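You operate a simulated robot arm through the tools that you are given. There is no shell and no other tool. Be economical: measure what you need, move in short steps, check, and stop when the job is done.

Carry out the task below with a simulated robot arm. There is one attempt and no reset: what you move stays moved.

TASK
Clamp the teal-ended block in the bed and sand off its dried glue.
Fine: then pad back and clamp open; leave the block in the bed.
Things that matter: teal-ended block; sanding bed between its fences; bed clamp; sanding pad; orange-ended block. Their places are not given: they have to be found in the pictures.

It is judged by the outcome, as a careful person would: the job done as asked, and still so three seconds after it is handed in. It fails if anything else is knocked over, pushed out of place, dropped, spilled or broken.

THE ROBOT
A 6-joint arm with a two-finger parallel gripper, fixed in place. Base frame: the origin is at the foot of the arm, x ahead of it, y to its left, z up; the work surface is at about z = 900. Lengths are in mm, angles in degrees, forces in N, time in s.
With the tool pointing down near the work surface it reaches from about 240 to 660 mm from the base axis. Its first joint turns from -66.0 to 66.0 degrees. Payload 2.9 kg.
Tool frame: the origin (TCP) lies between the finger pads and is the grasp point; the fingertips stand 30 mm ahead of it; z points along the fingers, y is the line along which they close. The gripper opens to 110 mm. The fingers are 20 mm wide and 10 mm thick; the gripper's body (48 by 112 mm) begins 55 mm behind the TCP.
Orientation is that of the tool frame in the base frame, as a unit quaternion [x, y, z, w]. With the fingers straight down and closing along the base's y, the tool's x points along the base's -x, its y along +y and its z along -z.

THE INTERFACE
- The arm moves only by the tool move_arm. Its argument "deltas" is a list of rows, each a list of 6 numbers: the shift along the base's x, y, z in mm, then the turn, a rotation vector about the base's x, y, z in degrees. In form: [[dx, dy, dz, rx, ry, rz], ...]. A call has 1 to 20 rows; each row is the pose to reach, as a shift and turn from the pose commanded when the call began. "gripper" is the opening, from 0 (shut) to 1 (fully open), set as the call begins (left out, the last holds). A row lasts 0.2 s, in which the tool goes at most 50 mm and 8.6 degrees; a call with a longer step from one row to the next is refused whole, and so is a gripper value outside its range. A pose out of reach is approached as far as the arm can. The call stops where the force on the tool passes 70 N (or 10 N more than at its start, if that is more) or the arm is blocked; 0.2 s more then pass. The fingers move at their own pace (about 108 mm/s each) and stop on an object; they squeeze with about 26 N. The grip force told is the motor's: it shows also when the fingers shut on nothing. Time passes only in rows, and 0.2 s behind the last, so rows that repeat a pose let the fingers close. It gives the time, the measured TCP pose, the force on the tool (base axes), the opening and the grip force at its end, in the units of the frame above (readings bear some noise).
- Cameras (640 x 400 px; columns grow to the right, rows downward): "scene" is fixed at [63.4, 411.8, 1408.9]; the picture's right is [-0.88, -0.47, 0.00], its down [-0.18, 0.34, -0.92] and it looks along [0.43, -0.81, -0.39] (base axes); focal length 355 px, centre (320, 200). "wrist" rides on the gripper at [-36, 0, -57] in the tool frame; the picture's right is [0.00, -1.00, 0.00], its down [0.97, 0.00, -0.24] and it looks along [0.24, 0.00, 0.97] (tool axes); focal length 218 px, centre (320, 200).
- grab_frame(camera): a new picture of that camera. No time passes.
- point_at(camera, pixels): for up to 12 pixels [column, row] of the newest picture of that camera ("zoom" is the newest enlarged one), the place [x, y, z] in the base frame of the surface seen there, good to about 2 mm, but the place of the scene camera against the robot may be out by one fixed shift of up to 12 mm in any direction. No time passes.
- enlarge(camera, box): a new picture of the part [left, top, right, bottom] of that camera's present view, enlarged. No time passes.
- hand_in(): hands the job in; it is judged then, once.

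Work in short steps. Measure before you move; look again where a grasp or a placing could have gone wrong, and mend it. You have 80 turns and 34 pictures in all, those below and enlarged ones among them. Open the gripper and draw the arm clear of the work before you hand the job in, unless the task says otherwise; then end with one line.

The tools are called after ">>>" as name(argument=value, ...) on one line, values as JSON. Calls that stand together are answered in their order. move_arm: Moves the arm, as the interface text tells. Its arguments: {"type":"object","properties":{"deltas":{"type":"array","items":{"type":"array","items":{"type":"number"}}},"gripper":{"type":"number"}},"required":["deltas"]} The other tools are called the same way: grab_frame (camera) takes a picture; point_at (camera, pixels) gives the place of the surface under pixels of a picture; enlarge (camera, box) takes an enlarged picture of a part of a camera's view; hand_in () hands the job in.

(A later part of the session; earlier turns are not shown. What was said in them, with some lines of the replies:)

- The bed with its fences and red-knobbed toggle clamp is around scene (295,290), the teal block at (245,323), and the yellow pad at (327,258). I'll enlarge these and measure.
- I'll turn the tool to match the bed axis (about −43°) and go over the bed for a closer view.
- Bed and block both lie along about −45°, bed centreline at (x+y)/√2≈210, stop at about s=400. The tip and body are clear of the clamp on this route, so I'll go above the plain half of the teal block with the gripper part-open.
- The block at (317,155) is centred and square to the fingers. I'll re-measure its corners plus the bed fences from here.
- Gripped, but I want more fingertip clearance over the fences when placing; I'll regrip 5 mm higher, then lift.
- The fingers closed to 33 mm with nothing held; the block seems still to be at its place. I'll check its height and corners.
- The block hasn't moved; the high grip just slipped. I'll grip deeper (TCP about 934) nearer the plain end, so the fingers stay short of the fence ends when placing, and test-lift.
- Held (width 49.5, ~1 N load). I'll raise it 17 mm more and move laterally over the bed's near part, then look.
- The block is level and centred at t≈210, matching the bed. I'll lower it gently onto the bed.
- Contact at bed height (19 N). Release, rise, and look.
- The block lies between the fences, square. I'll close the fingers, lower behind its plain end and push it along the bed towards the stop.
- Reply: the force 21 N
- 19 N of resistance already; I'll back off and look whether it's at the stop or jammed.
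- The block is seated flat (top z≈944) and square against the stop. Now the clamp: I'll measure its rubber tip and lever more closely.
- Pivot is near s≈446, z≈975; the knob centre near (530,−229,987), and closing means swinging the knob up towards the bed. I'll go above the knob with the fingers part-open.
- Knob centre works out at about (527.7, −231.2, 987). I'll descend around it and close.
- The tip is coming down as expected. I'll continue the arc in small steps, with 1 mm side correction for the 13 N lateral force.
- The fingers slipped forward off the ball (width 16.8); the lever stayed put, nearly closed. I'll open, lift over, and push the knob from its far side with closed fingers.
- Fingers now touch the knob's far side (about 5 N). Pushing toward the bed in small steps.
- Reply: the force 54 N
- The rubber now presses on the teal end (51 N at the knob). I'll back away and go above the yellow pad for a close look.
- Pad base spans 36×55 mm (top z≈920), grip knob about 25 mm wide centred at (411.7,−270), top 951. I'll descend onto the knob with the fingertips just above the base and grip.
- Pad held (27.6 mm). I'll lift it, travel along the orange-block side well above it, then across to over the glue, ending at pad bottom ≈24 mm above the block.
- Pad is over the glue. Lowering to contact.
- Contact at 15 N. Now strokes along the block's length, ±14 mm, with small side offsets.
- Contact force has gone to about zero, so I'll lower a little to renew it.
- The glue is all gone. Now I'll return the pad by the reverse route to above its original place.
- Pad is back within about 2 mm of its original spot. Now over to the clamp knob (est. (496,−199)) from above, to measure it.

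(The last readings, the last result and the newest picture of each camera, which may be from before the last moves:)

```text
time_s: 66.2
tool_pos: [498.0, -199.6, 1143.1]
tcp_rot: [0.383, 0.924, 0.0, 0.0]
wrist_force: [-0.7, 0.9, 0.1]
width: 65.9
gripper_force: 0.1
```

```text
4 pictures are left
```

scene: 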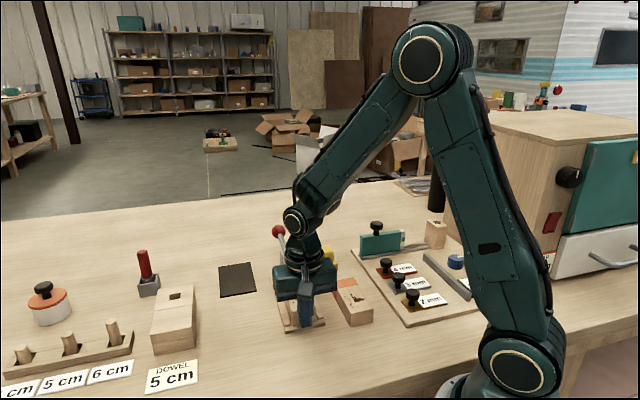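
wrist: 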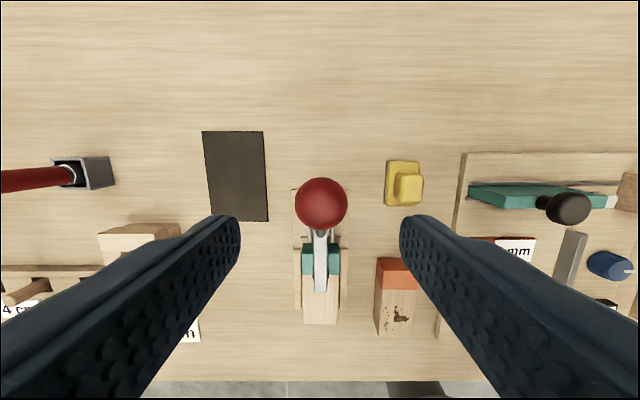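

>>> point_at(camera="wrist", pixels=[[321, 203], [321, 182], [321, 224], [299, 203], [344, 203], [321, 235], [320, 260], [320, 288]])

```text
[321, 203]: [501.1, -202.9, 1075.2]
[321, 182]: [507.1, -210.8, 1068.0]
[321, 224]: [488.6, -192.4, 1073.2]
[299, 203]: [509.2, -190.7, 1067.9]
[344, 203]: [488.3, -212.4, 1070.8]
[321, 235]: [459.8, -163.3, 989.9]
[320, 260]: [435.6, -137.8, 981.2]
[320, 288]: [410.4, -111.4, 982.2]
```

Knob centre now ≈(498,−200,1059), giving a fitted pivot at s≈439, z≈978, radius 98. I'll descend and grip the knob.

>>> move_arm(deltas=[[0, -0.5, -40, 0, 0, 0], [0, -0.5, -75, 0, 0, 0], [0, -0.5, -84, 0, 0, 0], [0, -0.5, -84, 0, 0, 0]])

>>> move_arm(deltas=[[0, 0, 0, 0, 0, 0], [0, 0, 0, 0, 0, 0], [0, 0, 0, 0, 0, 0], [0, 0, 0, 0, 0, 0]], gripper=0.1)

```text
time_s: 67.2
tool_pos: [497.7, -198.4, 1059.7]
tcp_rot: [0.383, 0.924, 0.0, 0.0]
wrist_force: [0.6, -0.1, -0.5]
width: 66.3
gripper_force: 0.0
```

```text
time_s: 68.2
tool_pos: [496.1, -199.0, 1059.2]
tcp_rot: [0.383, 0.924, 0.0, -0.001]
wrist_force: [-9.9, -9.7, -2.2]
width: 34.9
gripper_force: 44.7
```

Gripped. Swing it back along the fitted arc, first half.

>>> move_arm(deltas=[[1.9, -3.1, -2.6, 0, 0, 0], [4.3, -5.6, -5.2, 0, 0, 0], [6.5, -7.8, -8, 0, 0, 0], [8.9, -10.1, -10.9, 0, 0, 0], [11, -12.2, -14, 0, 0, 0], [13, -14.3, -17.1, 0, 0, 0], [15, -16.2, -20.4, 0, 0, 0], [16.8, -18, -23.8, 0, 0, 0], [18.5, -19.7, -27.3, 0, 0, 0], [20.1, -21.3, -30.9, 0, 0, 0], [20.1, -21.3, -30.9, 0, 0, 0]])

```text
time_s: 70.6
tool_pos: [517.0, -220.0, 1028.6]
tcp_rot: [0.382, 0.924, 0.0, 0.001]
wrist_force: [1.6, 0.6, 14.3]
width: 34.9
gripper_force: 45.4
```

>>> move_arm(deltas=[[1.5, -1.5, -3.7, 0, 0, 0], [2.9, -2.9, -7.5, 0, 0, 0], [4.2, -4.2, -11.4, 0, 0, 0], [5.3, -5.3, -15.3, 0, 0, 0], [6.3, -6.3, -19.3, 0, 0, 0], [7.2, -7.2, -23.4, 0, 0, 0], [8, -8, -27.5, 0, 0, 0], [8.6, -8.6, -31.7, 0, 0, 0], [9.2, -9.2, -36.5, 0, 0, 0], [9.6, -9.6, -41, 0, 0, 0], [9.6, -9.6, -41, 0, 0, 0]])

>>> enlarge(camera="scene", box=[240, 190, 350, 330])

```text
time_s: 73.0
tool_pos: [528.7, -229.8, 988.2]
tcp_rot: [0.383, 0.924, -0.001, 0.001]
wrist_force: [8.1, -4.6, 13.4]
width: 35.2
gripper_force: 44.9
```

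```text
2.86 times, centred on (295, 260) of scene
```

zoom: 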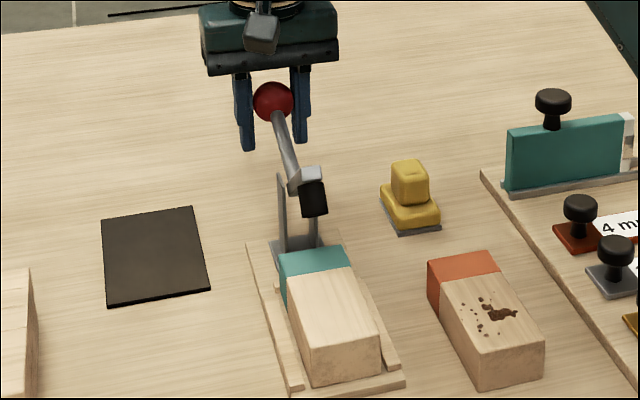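

The lever lagged in the grip and isn't fully back. I'll release, rise, close the fingers and press the knob down from above to its original height (knob top ≈1003).

>>> move_arm(deltas=[[0, 0, 0, 0, 0, 0], [0, 0, 0, 0, 0, 0], [0, 0, 40, 0, 0, 0], [0, 0, 80, 0, 0, 0], [0, 0, 80, 0, 0, 0]], gripper=0.6)

>>> move_arm(deltas=[[0, 0, 0, 0, 0, 0], [0, 0, 0, 0, 0, 0], [0, 0, -10, 0, 0, 0], [0, 0, -16, 0, 0, 0], [0, 0, -20, 0, 0, 0], [0, 0, -24, 0, 0, 0], [0, 0, -28, 0, 0, 0], [0, 0, -31, 0, 0, 0], [0, 0, -34, 0, 0, 0], [0, 0, -34, 0, 0, 0]], gripper=0)

```text
time_s: 74.2
tool_pos: [527.7, -231.6, 1067.4]
tcp_rot: [0.382, 0.924, 0.0, 0.0]
wrist_force: [-0.5, -0.8, -0.3]
width: 66.3
gripper_force: 0.0
```

```text
time_s: 76.4
tool_pos: [526.5, -230.5, 1032.5]
tcp_rot: [0.383, 0.924, 0.0, 0.0]
wrist_force: [0.5, 0.4, 1.1]
width: 0.0
gripper_force: 26.2
```

>>> move_arm(deltas=[[0, 0, 40, 0, 0, 0], [0, 0, 80, 0, 0, 0], [0, 0, 120, 0, 0, 0], [-30, -10, 160, 0, 0, 0], [-60, -10, 190, 0, 0, 0], [-60, -10, 190, 0, 0, 0]], gripper=0.6)

>>> enlarge(camera="scene", box=[210, 210, 390, 360])

```text
refused: row 4 steps farther than a row can; nothing moved
```

```text
2.67 times, centred on (300, 285) of scene
```

zoom: 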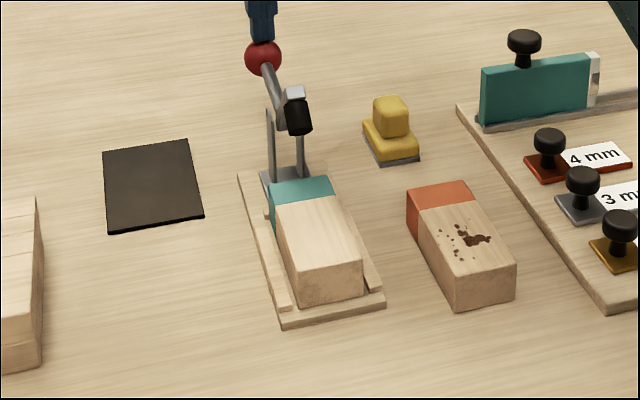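

The knob (263,58) and rubber tip (298,115) match the opening picture exactly, so the clamp is fully open; block in the bed and clean, pad at its place. I'll draw the arm clear.

>>> move_arm(deltas=[[0, 0, 40, 0, 0, 0], [0, 0, 80, 0, 0, 0], [0, 0, 120, 0, 0, 0], [-25, -5, 150, 0, 0, 0], [-50, -10, 180, 0, 0, 0], [-50, -10, 180, 0, 0, 0]], gripper=0.0)

>>> move_arm(deltas=[[0, 0, 0, 0, 0, 0], [0, 0, 0, 0, 0, 0], [0, 0, 0, 0, 0, 0]], gripper=1)

>>> grab_frame(camera="scene")

```text
time_s: 77.8
tool_pos: [477.4, -241.6, 1213.0]
tcp_rot: [0.382, 0.924, 0.001, -0.001]
wrist_force: [0.3, 0.7, 0.4]
width: 0.0
gripper_force: 25.7
```

```text
time_s: 78.6
tool_pos: [477.0, -241.2, 1212.9]
tcp_rot: [0.383, 0.924, 0.0, 0.0]
wrist_force: [-0.3, -0.1, 0.2]
width: 110.0
gripper_force: 0.0
```

```text
1 pictures are left
```

scene: 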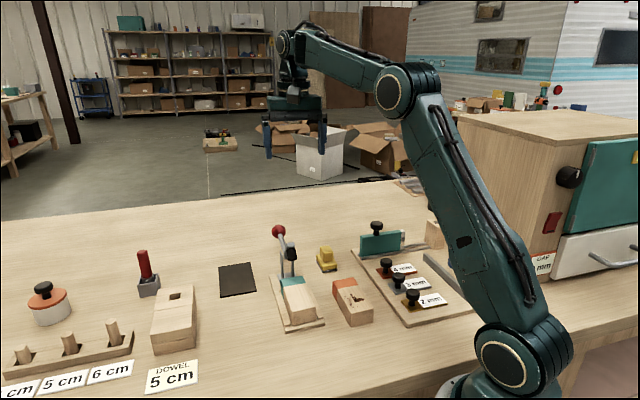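

Everything is in order and the arm is clear; handing in.

>>> hand_in()

```text
The job is handed in.
```

The teal-ended block was clamped, its glue is sanded off, and it is still in the bed. The pad is back within about 3 mm of its original spot, the clamp is open, and nothing else looks moved in the last picture.
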